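You operate a simulated robot arm through the tools that you are given. There is no shell and no other tool. Be economical: measure what you need, move in short steps, check, and stop when the job is done.

Carry out the task below with a simulated robot arm. There is one attempt and no reset: what you move stays moved.

JOB
After the power cut, set the softener clock to 10:00 and the hardness from the water test card.

The check looks at the end state, three seconds after you hand in, the way a careful person would. Anything else that was tipped, shoved, dropped, spilled or broken makes it a failure.

ROBOT AND FRAMES
A 6-joint arm with a two-finger parallel gripper, fixed in place. Base frame: the origin is at the foot of the arm, x ahead of it, y to its left, z up. Lengths are in mm, angles in rad, forces in N, time in s.
With the tool pointing down near the work surface it reaches from about 100 to 820 mm from the base axis. Its first joint turns from -2.007 to 2.007 rad. Payload 4.2 kg.
The TCP is the grasp point between the finger pads, 23 mm short of the fingertips. In the tool frame z runs along the fingers and y along their closing line. The gripper opens to 94 mm. The fingers are 38 mm wide and 10 mm thick; the gripper's body (54 by 96 mm) begins 39 mm behind the TCP.
Orientation is told as [roll, pitch, yaw] about the base's x, y, z axes, in that order, counted from this pose: with the fingers straight down and closing along the base's y, the tool's x points along the base's -x, its y along +y and its z along -z.

CONTROLS
- The arm moves only by the tool servo_tool. Its argument "motion" is a list of rows, each an object of numbers (a shift or turn left out is 0, a gripper value left out holds the last): "dx", "dy", "dz": the shift along the tool's x, y, z in units of 20 mm (1.0 is 20 mm); "ax", "ay", "az": the turn, a rotation vector about the tool's x, y, z in units of 6 degrees (1.0 is 6 degrees); "hand": the finger opening in mm, from 0 to 94. In form: [{"dx": .., "dy": .., "dz": .., "ax": .., "ay": .., "az": .., "hand": ..}, ...]. A call has 1 to 12 rows; each row shifts and turns the commanded pose from where the row before left it, along the tool's axes as they then stand. A call with a number of a shift or a turn outside -1 to 1 is refused whole. Each row takes 0.2 s and may step no farther than 50 mm and 0.15 rad from the row before; otherwise, or with a gripper value out of range, the whole call is refused. A pose out of reach is approached as far as the arm can. The call stops where the force on the tool passes 40 N (or 10 N more than at its start, if that is more) or the arm is blocked; 0.2 s more then pass. The fingers move at their own pace (about 108 mm/s each) and stop on an object; they squeeze with about 37 N. The grip force told is the motor's: it shows also when the fingers shut on nothing. Time passes only in rows, and 0.2 s behind the last, so rows that do not move let the fingers close. It gives the time, the measured TCP pose, the force on the tool (base axes), the opening and the grip force at its end, in the units of the frame above (readings bear some noise), and new pictures: "show" is both (left out), scene, wrist or none.
- Cameras (640 x 400 px; columns grow to the right, rows downward): "scene" is fixed at [45.1, -498.9, 1538.3]; the picture's right is [0.60, -0.80, 0.00], its down [-0.46, -0.35, -0.81] and it looks along [0.65, 0.49, -0.58] (base axes); focal length 312 px, centre (320, 200). "wrist" rides on the gripper at [-39, 0, -44] in the tool frame; the picture's right is [0.00, -1.00, 0.00], its down [0.97, 0.00, -0.24] and it looks along [0.24, 0.00, 0.97] (tool axes); focal length 218 px, centre (320, 200). There is no depth. A picture from a camera that has moved, and an enlarged one, comes with that camera's place and axes in the base frame and with its lens. The place of the scene camera against the robot may be out by one fixed shift of up to 12 mm in any direction.
- move_column(by): slides the trunk up (or, below 0, down) by that many mm; the arm rides with it, the base frame stays. It gives what a move gives, with no picture.
- zoom(camera, box): a new picture of the part [left, top, right, bottom] of that camera's present view, enlarged. No time passes.
- close_job(): hands the job in; it is judged then, once.

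Work in short steps. Places have to be worked out from the pictures, the camera data and where the tool is seen: move nearer, look again, correct. Check each grasp and each placing, and mend what went wrong. You have 120 turns and 150 pictures in all, those below and enlarged ones among them. Open the gripper and draw the arm clear of the work before you hand the job in, unless the task says otherwise; then end with one line.

The tools are called as a command line: name --argument value ..., lists and objects as JSON in quotes. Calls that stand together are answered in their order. servo_tool: Moves the arm, as the interface text tells. Its arguments: {"type":"object","properties":{"motion":{"type":"array"},"show":{"type":"string","enum":["both","scene","wrist","none"]}},"required":["motion"]} The other tools are called the same way: move_column (by) slides the trunk up or down; zoom (camera, box) takes an enlarged picture of a part of a camera's view; close_job () hands the job in.

At the start:

```text
time_s: 0.0
tool_pos: [494.7, -42.4, 1278.5]
orientation: [0.0, 0.0, 0.0]
contact_force: [-0.3, 0.1, -0.4]
opening: 93.9
grip_force: 0.1
trunk travel left (down, up): [-850.0, 140.0]
```

scene: 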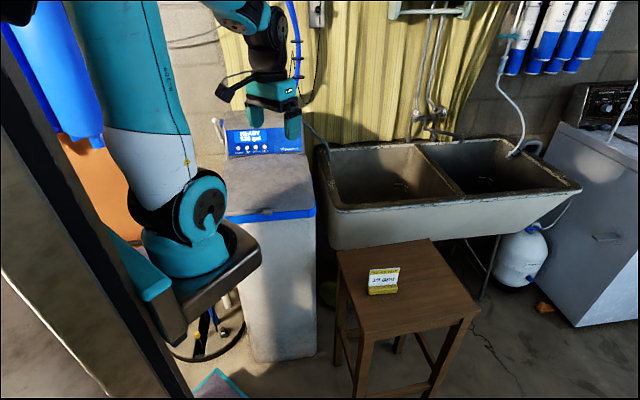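
wrist: 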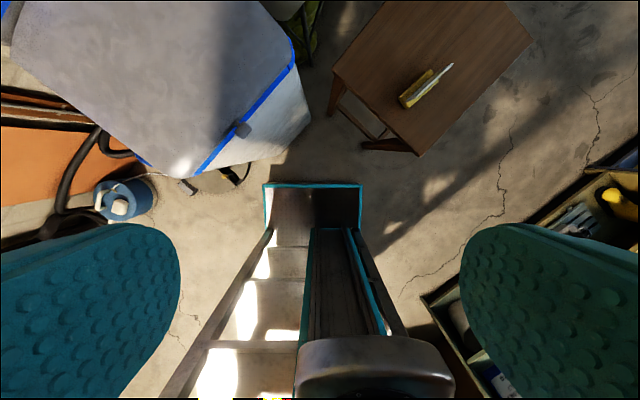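

I see a softener with a blue display panel and a card on the stool. I zoom in on both.

zoom --camera "scene" --box '[210, 100, 320, 170]'

zoom --camera "scene" --box '[355, 258, 411, 300]'

```text
5.71 times, centred on (265, 135) of scene
camera zoom: at [45.1, -498.9, 1538.3], right [0.6, -0.8, 0.0], down [-0.46, -0.35, -0.81], along [0.65, 0.49, -0.58], focal length 1783 px, centre (634, 571)
```

zoom: 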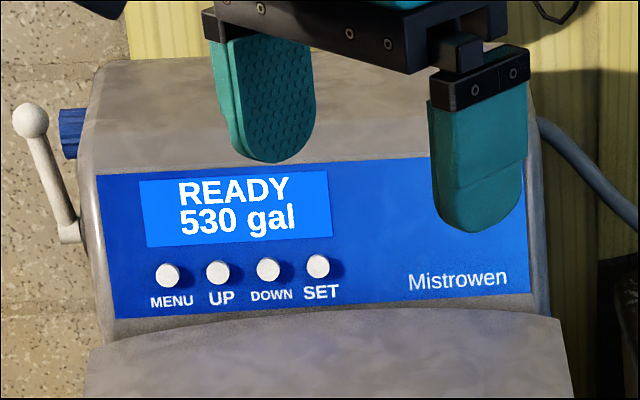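

```text
9.52 times, centred on (383, 279) of scene
camera zoom: at [45.1, -498.9, 1538.3], right [0.6, -0.8, 0.0], down [-0.46, -0.35, -0.81], along [0.65, 0.49, -0.58], focal length 2971 px, centre (-280, -552)
```

zoom: 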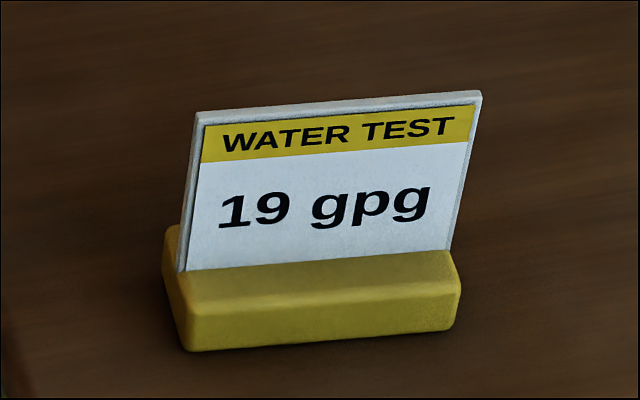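

The card says 19 gpg. I tilt the tool forward to look at the panel with the wrist camera.

servo_tool --motion '[{"ay": -1, "dx": 0.5}, {"ay": -1, "dx": 0.5}, {"ay": -1}, {"ay": -1}, {"ay": -1}, {"ay": -1}, {"ay": -1}, {"ay": -1}]'

```text
time_s: 1.8
tool_pos: [533.4, -21.0, 1318.9]
orientation: [-0.002, -0.837, 0.003]
contact_force: [0.2, -0.2, 0.2]
opening: 94.2
grip_force: 0.1
out of reach, approached as far as the arm can: row 4, 5, 6, 7, 8
trunk travel left (down, up): [-850.0, 140.0]
camera wrist: at [526.9, -19.4, 1376.8], right [0.0, -1.0, 0.0], down [-0.83, 0.0, -0.56], along [0.56, 0.0, -0.83], focal length 218 px, centre (320, 200)
```

scene: 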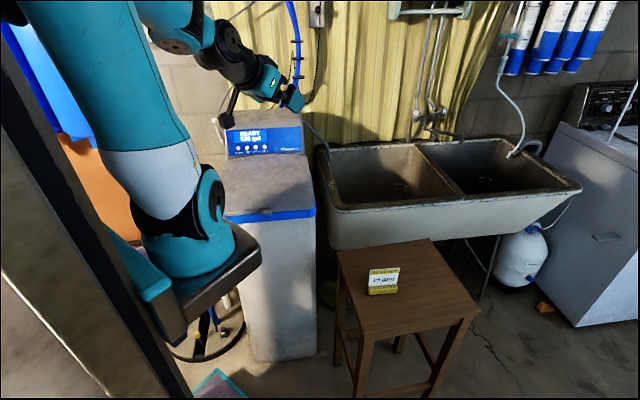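
wrist: 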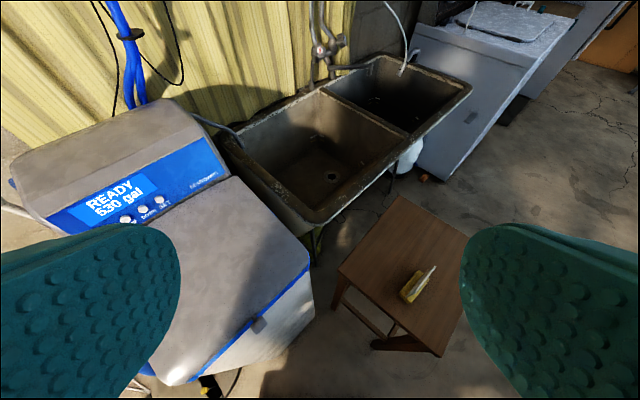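

The panel is now visible in both cameras. I zoom in on each to triangulate the buttons.

zoom --camera "wrist" --box '[0, 90, 240, 240]'

zoom --camera "scene" --box '[210, 100, 320, 170]'

```text
2.67 times, centred on (120, 165) of wrist
camera zoom: at [526.9, -19.4, 1376.8], right [0.0, -1.0, 0.0], down [-0.83, 0.0, -0.56], along [0.56, 0.0, -0.83], focal length 582 px, centre (853, 293)
```

zoom: 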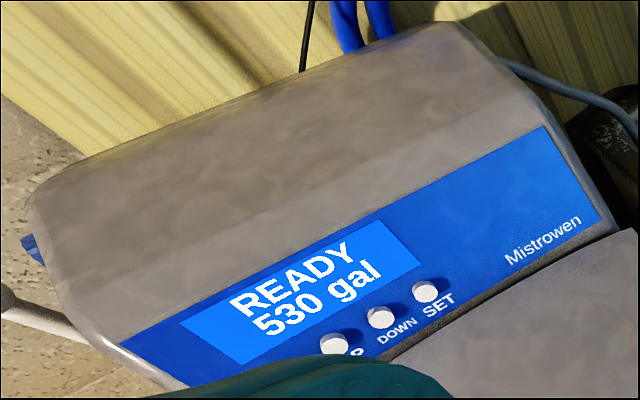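

```text
5.71 times, centred on (265, 135) of scene
camera zoom: at [45.1, -498.9, 1538.3], right [0.6, -0.8, 0.0], down [-0.46, -0.35, -0.81], along [0.65, 0.49, -0.58], focal length 1783 px, centre (634, 571)
```

zoom: 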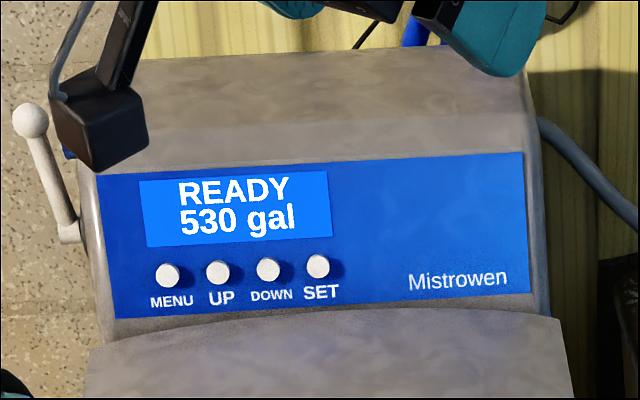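

Triangulating puts the SET button near (773, 302, 1015). The button row runs along about (0.7, -0.7), so the panel faces (-x, -y). I yaw 45° left while descending.

servo_tool --motion '[{"ax": -0.743, "az": -0.669, "dx": 0.743, "dz": 0.669}, {"ax": -0.743, "az": -0.669, "dx": 0.743, "dz": 0.669}, {"ax": -0.743, "az": -0.669, "dx": 0.743, "dz": 0.669}, {"ax": -0.743, "az": -0.669, "dx": 0.743, "dz": 0.669}, {"ax": -0.743, "az": -0.669, "dx": 0.743, "dz": 0.669}, {"ax": -0.743, "az": -0.669, "dx": 0.743, "dz": 0.669}, {"ax": -0.743, "az": -0.669, "dx": 0.743, "dz": 0.669}, {"ax": -0.371, "az": -0.335, "dx": 0.743, "dz": 0.669}]'

```text
time_s: 3.6
tool_pos: [580.4, -7.3, 1194.0]
orientation: [0.001, -0.838, 0.786]
contact_force: [0.2, 0.4, 0.6]
opening: 93.9
grip_force: 0.0
out of reach, approached as far as the arm can: row 1, 2, 3, 4, 5
trunk travel left (down, up): [-850.0, 140.0]
camera wrist: at [576.2, -12.0, 1251.6], right [0.71, -0.71, 0.0], down [-0.58, -0.59, -0.56], along [0.39, 0.4, -0.83], focal length 218 px, centre (320, 200)
```

scene: 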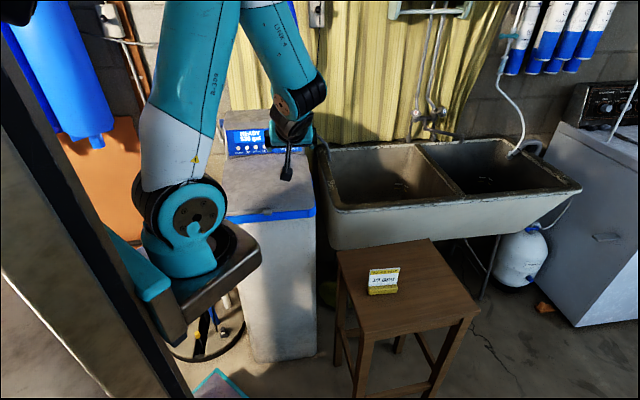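
wrist: 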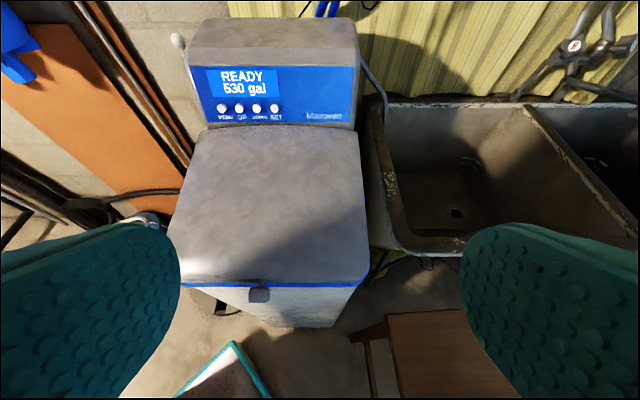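

The panel is now squared up in the view. I zoom in to get exact pixel positions.

zoom --camera "wrist" --box '[170, 10, 394, 150]'

```text
2.86 times, centred on (282, 80) of wrist
camera zoom: at [576.2, -12.0, 1251.6], right [0.71, -0.71, 0.0], down [-0.58, -0.59, -0.56], along [0.39, 0.4, -0.83], focal length 624 px, centre (429, 543)
```

zoom: 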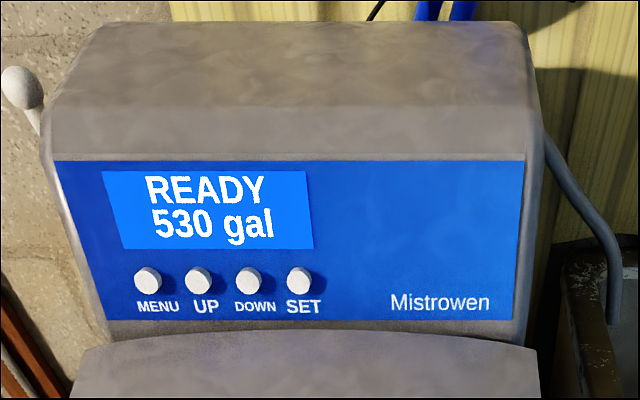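

From the two wrist views: SET ≈ (766, 295, 1022), a spacing of about 31.5 mm to MENU ≈ (699, 362), and the panel leaning back about 18°. I tilt to 24° below horizontal, close the fingers and approach in front of MENU.

servo_tool --motion '[{"ay": -1, "hand": 0}, {"ay": -1}, {"ay": -1}, {"dy": 0.983, "dz": 0.8, "dx": 0.093}, {"dy": 0.983, "dz": 0.8, "dx": 0.093}, {"dy": 0.983, "dz": 0.8, "dx": 0.093}, {"dy": 0.983, "dz": 0.8, "dx": 0.093}, {"dy": 0.983, "dz": 0.8, "dx": 0.093}, {"dy": 0.983, "dz": 0.8, "dx": 0.093}, {"dy": 0.983, "dz": 0.8, "dx": 0.093}, {"dy": 0.983, "dz": 0.8, "dx": 0.093}, {"dy": 0.983, "dz": 0.8, "dx": 0.093}]'

```text
time_s: 6.2
tool_pos: [578.2, 205.2, 1122.8]
orientation: [0.001, -1.153, 0.785]
contact_force: [0.4, -1.5, 0.3]
opening: 0.2
grip_force: 36.9
out of reach, approached as far as the arm can: row 1, 2, 3, 4, 5
trunk travel left (down, up): [-850.0, 140.0]
camera wrist: at [560.8, 188.0, 1176.5], right [0.71, -0.71, 0.0], down [-0.43, -0.43, -0.79], along [0.56, 0.56, -0.61], focal length 218 px, centre (320, 200)
```

scene: 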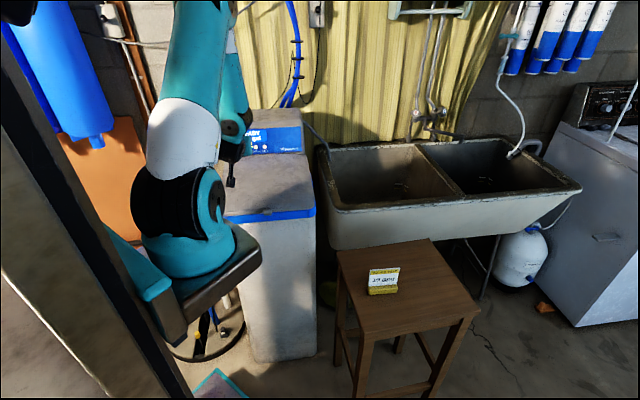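
wrist: 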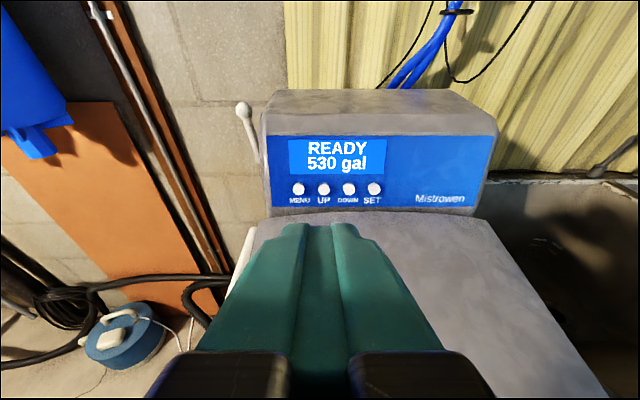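

The measurement agrees: MENU ≈ (700, 363, 1022). I move to about 30 mm in front of it.

servo_tool --motion '[{"dz": 0.92, "dy": 0.143, "dx": 0.07}, {"dz": 0.92, "dy": 0.143, "dx": 0.07}, {"dz": 0.92, "dy": 0.143, "dx": 0.07}, {"dz": 0.92, "dy": 0.143, "dx": 0.07}, {"dz": 0.92, "dy": 0.143, "dx": 0.07}, {"dz": 0.92, "dy": 0.143, "dx": 0.07}, {"dz": 0.92, "dy": 0.143, "dx": 0.07}, {"dz": 0.92, "dy": 0.143, "dx": 0.07}, {"dz": 0.92, "dy": 0.143, "dx": 0.07}, {}]'

```text
time_s: 8.4
tool_pos: [667.2, 326.3, 1045.3]
orientation: [0.003, -1.153, 0.782]
contact_force: [-8.5, -9.9, 18.6]
opening: 0.0
grip_force: 36.9
trunk travel left (down, up): [-850.0, 140.0]
camera wrist: at [649.3, 309.6, 1098.7], right [0.71, -0.71, 0.0], down [-0.43, -0.43, -0.79], along [0.56, 0.56, -0.61], focal length 218 px, centre (320, 200)
```

scene: 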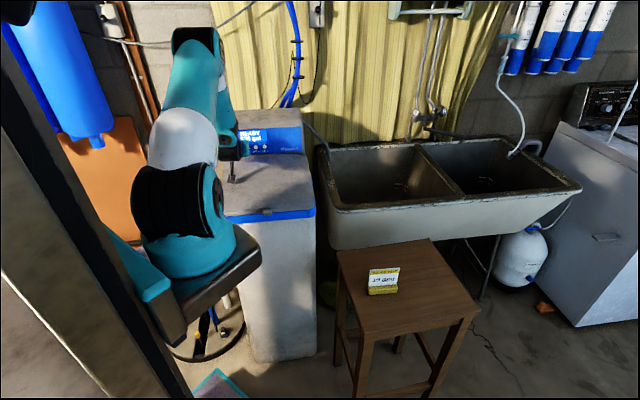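
wrist: 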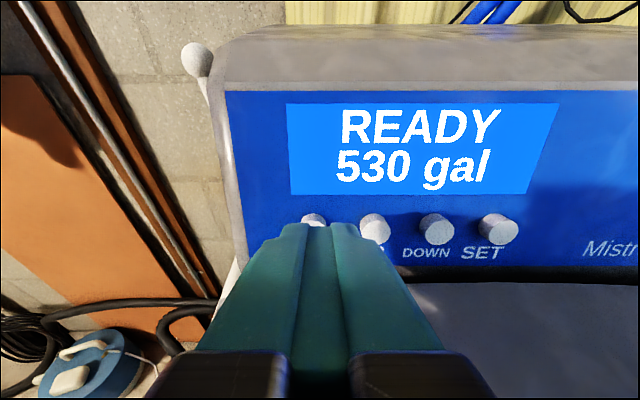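

The force reads about 23 N, mostly upward, so something is touching already, probably a part under the gripper on the lid. I back off along the tool and look.

servo_tool --motion '[{"dz": -1, "dx": -0.3}, {"dz": -1, "dx": -0.3}, {}]' --show "none"

zoom --camera "scene" --box '[180, 100, 308, 180]'

zoom --camera "scene" --box '[205, 130, 269, 190]'

```text
time_s: 9.2
tool_pos: [645.4, 303.2, 1072.2]
orientation: [0.0, -1.151, 0.784]
contact_force: [0.0, -0.1, 0.2]
opening: 0.2
grip_force: 37.1
trunk travel left (down, up): [-850.0, 140.0]
```

```text
5.00 times, centred on (244, 140) of scene
camera zoom: at [45.1, -498.9, 1538.3], right [0.6, -0.8, 0.0], down [-0.46, -0.35, -0.81], along [0.65, 0.49, -0.58], focal length 1560 px, centre (700, 500)
```

zoom: 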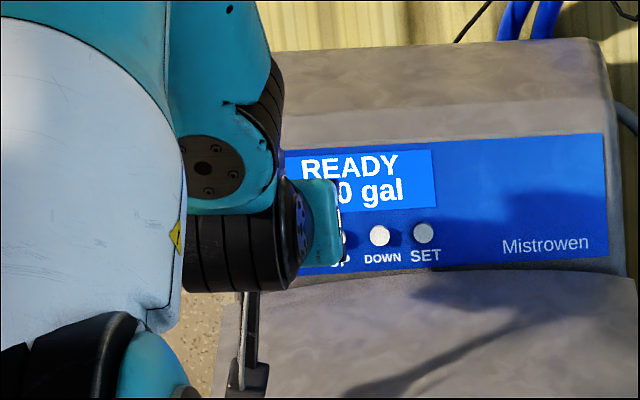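

```text
6.67 times, centred on (237, 160) of scene
camera zoom: at [45.1, -498.9, 1538.3], right [0.6, -0.8, 0.0], down [-0.46, -0.35, -0.81], along [0.65, 0.49, -0.58], focal length 2080 px, centre (873, 467)
```

zoom: 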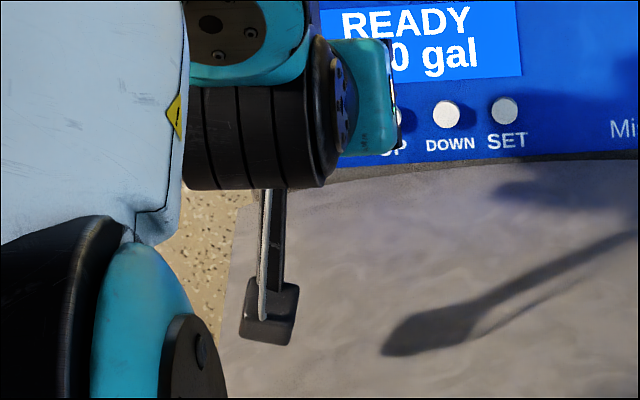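

A stalk hangs under the gripper (about 120 mm along tool +x, 100 mm behind the TCP), and it touched the lid. I tilt the tool 12° more downward, which raises the stalk, and approach again to 15 mm from MENU.

servo_tool --motion '[{"ay": 1}, {"ay": 1}, {"dz": 0.74, "dx": 0.045, "dy": 0.05}, {"dz": 0.74, "dx": 0.045, "dy": 0.05}, {"dz": 0.74, "dx": 0.045, "dy": 0.05}, {"dz": 0.74, "dx": 0.045, "dy": 0.05}, {}]'

```text
time_s: 10.8
tool_pos: [673.0, 339.1, 1032.8]
orientation: [0.002, -0.943, 0.785]
contact_force: [0.3, 0.0, 0.4]
opening: 0.1
grip_force: 37.2
trunk travel left (down, up): [-850.0, 140.0]
camera wrist: at [664.3, 330.9, 1090.0], right [0.71, -0.71, 0.0], down [-0.54, -0.54, -0.64], along [0.45, 0.46, -0.76], focal length 218 px, centre (320, 200)
```

scene: 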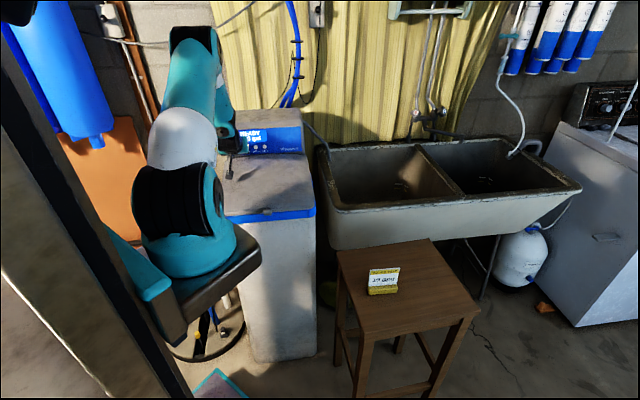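
wrist: 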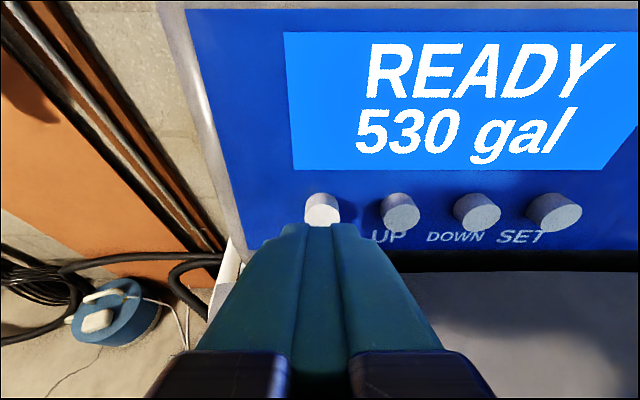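

MENU lies dead ahead of the tip with no contact. I advance 12 mm along the panel normal to feel for it.

servo_tool --motion '[{"dz": 0.19, "dx": -0.063}, {"dz": 0.19, "dx": -0.063}, {"dz": 0.19, "dx": -0.063}, {}]' --show "wrist"

```text
time_s: 11.8
tool_pos: [681.1, 346.9, 1031.5]
orientation: [0.0, -0.943, 0.785]
contact_force: [0.5, -0.1, -0.2]
opening: 0.0
grip_force: 36.7
trunk travel left (down, up): [-850.0, 140.0]
camera wrist: at [672.6, 338.9, 1088.3], right [0.71, -0.71, 0.0], down [-0.54, -0.54, -0.64], along [0.46, 0.46, -0.76], focal length 218 px, centre (320, 200)
```

wrist: 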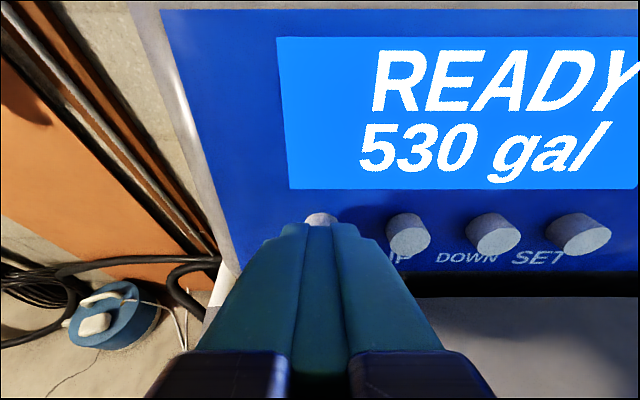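

Still free. I advance 6 mm more in small steps.

servo_tool --motion '[{"dz": 0.095, "dx": -0.032}, {"dz": 0.095, "dx": -0.032}, {"dz": 0.095, "dx": -0.032}]' --show "wrist"

```text
time_s: 12.6
tool_pos: [686.2, 351.2, 1028.8]
orientation: [-0.002, -0.942, 0.785]
contact_force: [-0.5, -0.9, 1.5]
opening: 0.0
grip_force: 37.5
trunk travel left (down, up): [-850.0, 140.0]
camera wrist: at [677.0, 342.4, 1084.9], right [0.71, -0.71, 0.0], down [-0.54, -0.54, -0.64], along [0.46, 0.46, -0.76], focal length 218 px, centre (320, 200)
```

wrist: 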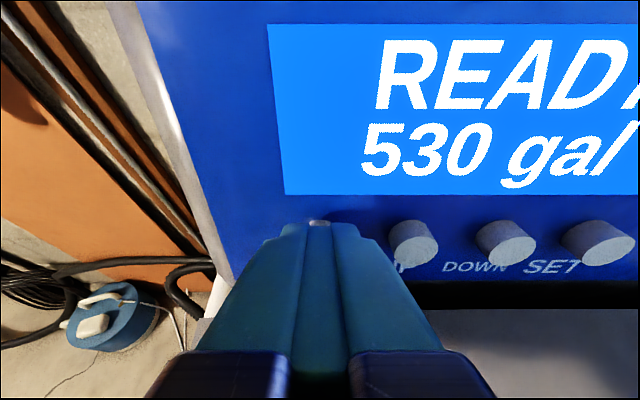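

A slight force shows, so contact has started. I press 3 mm further and check.

servo_tool --motion '[{"dz": 0.071, "dx": -0.024}, {"dz": 0.071, "dx": -0.024}]' --show "wrist"

```text
time_s: 13.2
tool_pos: [687.8, 352.4, 1027.8]
orientation: [0.002, -0.943, 0.785]
contact_force: [-2.9, -0.5, 0.4]
opening: 0.1
grip_force: 36.9
trunk travel left (down, up): [-850.0, 140.0]
camera wrist: at [679.4, 344.4, 1083.9], right [0.71, -0.71, 0.0], down [-0.54, -0.54, -0.64], along [0.45, 0.46, -0.77], focal length 218 px, centre (320, 200)
```

wrist: 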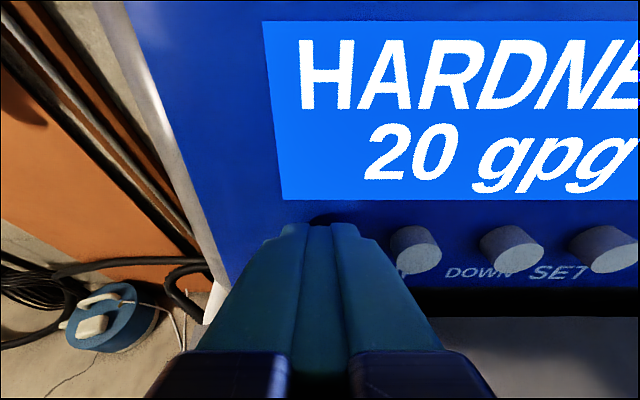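

The MENU press registered: HARDNESS 20 gpg. I release and watch the display.

servo_tool --motion '[{"dz": -0.285, "dx": 0.095}, {"dz": -0.285, "dx": 0.095}, {}]' --show "wrist"

```text
time_s: 14.0
tool_pos: [679.8, 344.2, 1030.5]
orientation: [0.002, -0.941, 0.786]
contact_force: [-0.4, -0.3, 0.0]
opening: 0.1
grip_force: 37.2
trunk travel left (down, up): [-850.0, 140.0]
camera wrist: at [670.7, 336.0, 1087.5], right [0.71, -0.71, 0.0], down [-0.54, -0.54, -0.64], along [0.46, 0.46, -0.76], focal length 218 px, centre (320, 200)
```

wrist: 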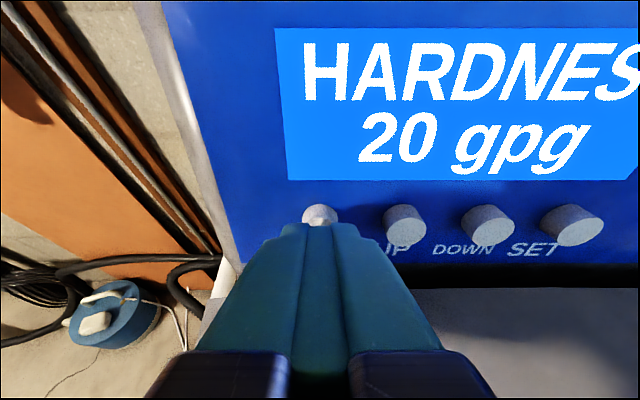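

Release is clean. I shift 63 mm along the row to DOWN and press once.

servo_tool --motion '[{"dy": -0.79}, {"dy": -0.79}, {"dy": -0.79}, {"dy": -0.79}, {}, {"dz": 0.285, "dx": -0.095}, {"dz": 0.285, "dx": -0.095}, {}, {"dz": -0.285, "dx": 0.095}, {"dz": -0.285, "dx": 0.095}]' --show "wrist"

```text
time_s: 16.2
tool_pos: [724.3, 300.2, 1032.4]
orientation: [0.001, -0.941, 0.784]
contact_force: [0.9, 0.5, -0.7]
opening: 0.0
grip_force: 37.0
trunk travel left (down, up): [-850.0, 140.0]
camera wrist: at [715.4, 291.3, 1088.6], right [0.71, -0.71, 0.0], down [-0.54, -0.54, -0.64], along [0.46, 0.46, -0.76], focal length 218 px, centre (320, 200)
```

wrist: 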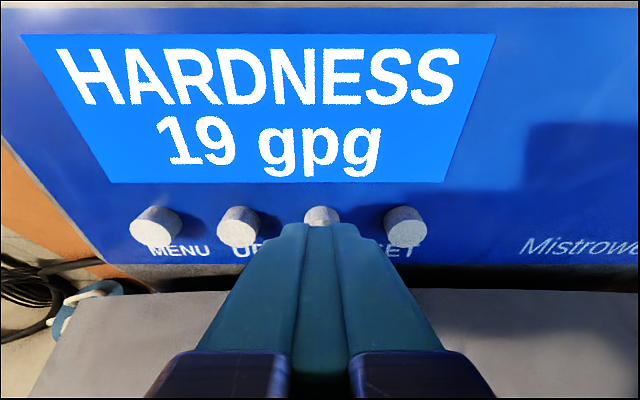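

Hardness reads 19. I shift one button to SET and press it to store.

servo_tool --motion '[{"dy": -0.79}, {"dy": -0.79}, {}, {"dz": 0.285, "dx": -0.095}, {"dz": 0.285, "dx": -0.095}, {}, {"dz": -0.285, "dx": 0.095}, {"dz": -0.285, "dx": 0.095}]' --show "wrist"

```text
time_s: 18.0
tool_pos: [746.8, 278.2, 1031.8]
orientation: [0.0, -0.942, 0.786]
contact_force: [-0.3, -0.2, -0.8]
opening: 0.0
grip_force: 37.2
trunk travel left (down, up): [-850.0, 140.0]
camera wrist: at [738.0, 269.1, 1088.8], right [0.71, -0.71, 0.0], down [-0.54, -0.54, -0.64], along [0.46, 0.46, -0.77], focal length 218 px, centre (320, 200)
```

wrist: 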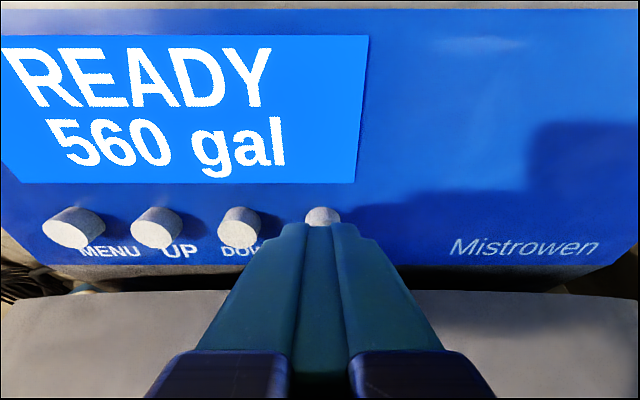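

It is stored: READY, with gallons changed to 560. Back to MENU (94.8 mm) for one press to see the pages.

servo_tool --motion '[{"dy": 0.948}, {"dy": 0.948}, {"dy": 0.948}, {"dy": 0.948}, {"dy": 0.948}, {}, {"dz": 0.285, "dx": -0.095}, {"dz": 0.285, "dx": -0.095}, {}, {"dz": -0.285, "dx": 0.095}, {"dz": -0.285, "dx": 0.095}]' --show "wrist"

```text
time_s: 20.4
tool_pos: [679.6, 343.6, 1031.4]
orientation: [0.0, -0.944, 0.785]
contact_force: [-0.2, -0.3, 0.6]
opening: 0.1
grip_force: 36.9
trunk travel left (down, up): [-850.0, 140.0]
camera wrist: at [670.2, 335.5, 1088.1], right [0.71, -0.71, 0.0], down [-0.54, -0.54, -0.64], along [0.45, 0.46, -0.77], focal length 218 px, centre (320, 200)
```

wrist: 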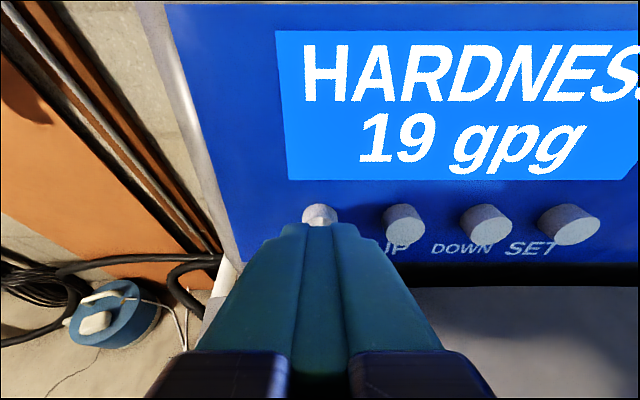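

Hardness is stored at 19. I press MENU again for the next page.

servo_tool --motion '[{"dz": 0.285, "dx": -0.095}, {"dz": 0.285, "dx": -0.095}, {}, {"dz": -0.285, "dx": 0.095}, {"dz": -0.285, "dx": 0.095}]' --show "wrist"

```text
time_s: 21.6
tool_pos: [681.0, 346.7, 1032.4]
orientation: [0.001, -0.943, 0.785]
contact_force: [1.0, 0.5, -0.1]
opening: 0.0
grip_force: 36.9
trunk travel left (down, up): [-850.0, 140.0]
camera wrist: at [672.1, 337.6, 1089.2], right [0.71, -0.71, 0.0], down [-0.54, -0.54, -0.64], along [0.46, 0.46, -0.76], focal length 218 px, centre (320, 200)
```

wrist: 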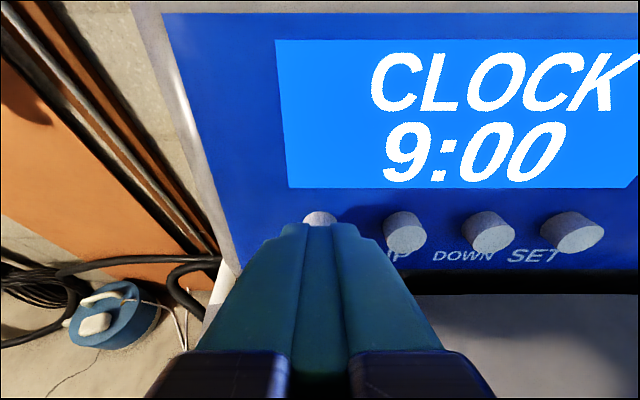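

The CLOCK page shows 9:00. I shift one button to UP and press once.

servo_tool --motion '[{"dy": -0.79}, {"dy": -0.79}, {}, {"dz": 0.285, "dx": -0.095}, {"dz": 0.285, "dx": -0.095}, {}, {"dz": -0.285, "dx": 0.095}, {"dz": -0.285, "dx": 0.095}]' --show "wrist"

```text
time_s: 23.4
tool_pos: [701.0, 323.5, 1033.1]
orientation: [0.002, -0.944, 0.786]
contact_force: [0.6, 0.4, -0.2]
opening: 0.2
grip_force: 37.0
trunk travel left (down, up): [-850.0, 140.0]
camera wrist: at [692.4, 315.2, 1089.5], right [0.71, -0.71, 0.0], down [-0.54, -0.54, -0.64], along [0.46, 0.46, -0.76], focal length 218 px, centre (320, 200)
```

wrist: 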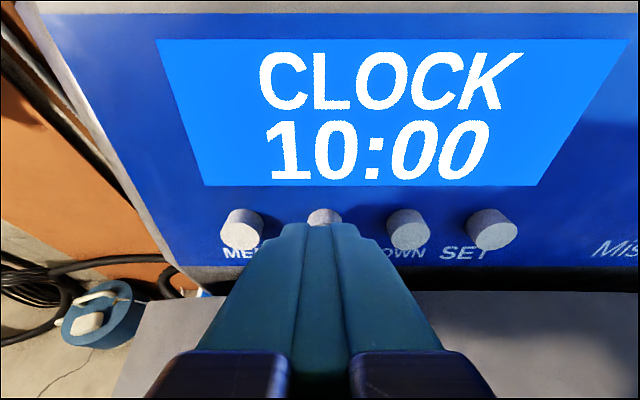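

10:00 is shown. I shift two buttons to SET and press.

servo_tool --motion '[{"dy": -0.79}, {"dy": -0.79}, {"dy": -0.79}, {"dy": -0.79}, {}, {"dz": 0.285, "dx": -0.095}, {"dz": 0.285, "dx": -0.095}, {}, {"dz": -0.285, "dx": 0.095}, {"dz": -0.285, "dx": 0.095}]' --show "wrist"

```text
time_s: 25.6
tool_pos: [746.7, 280.4, 1030.3]
orientation: [0.001, -0.942, 0.786]
contact_force: [0.8, 0.2, -0.2]
opening: 0.0
grip_force: 37.2
trunk travel left (down, up): [-850.0, 140.0]
camera wrist: at [737.9, 271.4, 1087.8], right [0.71, -0.71, 0.0], down [-0.54, -0.54, -0.64], along [0.45, 0.46, -0.77], focal length 218 px, centre (320, 200)
```

wrist: 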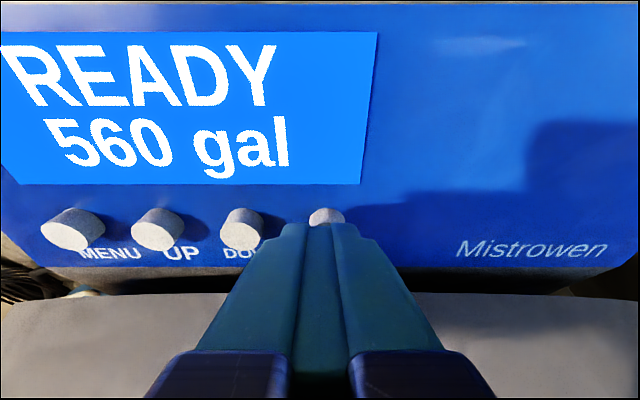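

The clock is stored the same way, and the display is back at READY. I back away straight and open the gripper once clear.

servo_tool --motion '[{"dz": -0.9}, {"dz": -0.9}, {"dz": -0.9}, {"dz": -0.9}, {"dz": -0.9}, {"dz": -0.9}, {"dz": -0.9}, {"dz": -0.9}, {"hand": 80}, {}, {}]'

```text
time_s: 28.0
tool_pos: [664.5, 196.0, 1115.7]
orientation: [0.0, -0.942, 0.786]
contact_force: [0.1, -0.2, -0.1]
opening: 80.2
grip_force: 0.1
trunk travel left (down, up): [-850.0, 140.0]
camera wrist: at [655.5, 187.2, 1172.6], right [0.71, -0.71, 0.0], down [-0.54, -0.54, -0.64], along [0.46, 0.46, -0.76], focal length 218 px, centre (320, 200)
```

scene: 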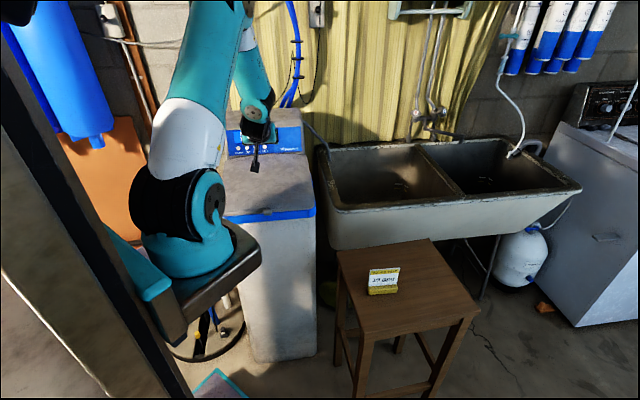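
wrist: 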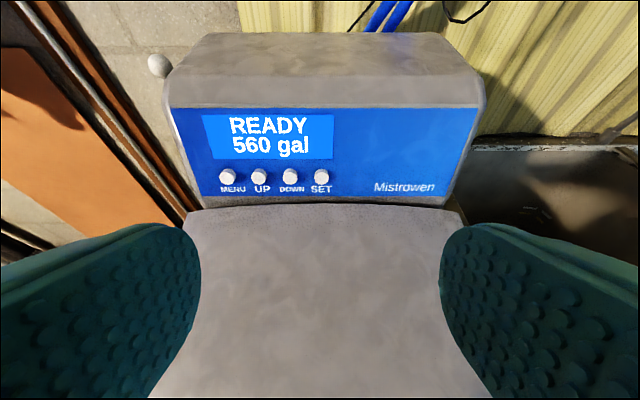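

Both values are set, the arm is clear and nothing has been disturbed. I hand in.

close_job

```text
The job is handed in.
```

The softener clock is set to 10:00 and the hardness to 19 gpg from the test card, both stored with SET. I re-checked the hardness afterwards but not the clock. The stalk under the gripper pressed on the softener lid once (about 23 N), with no visible effect.
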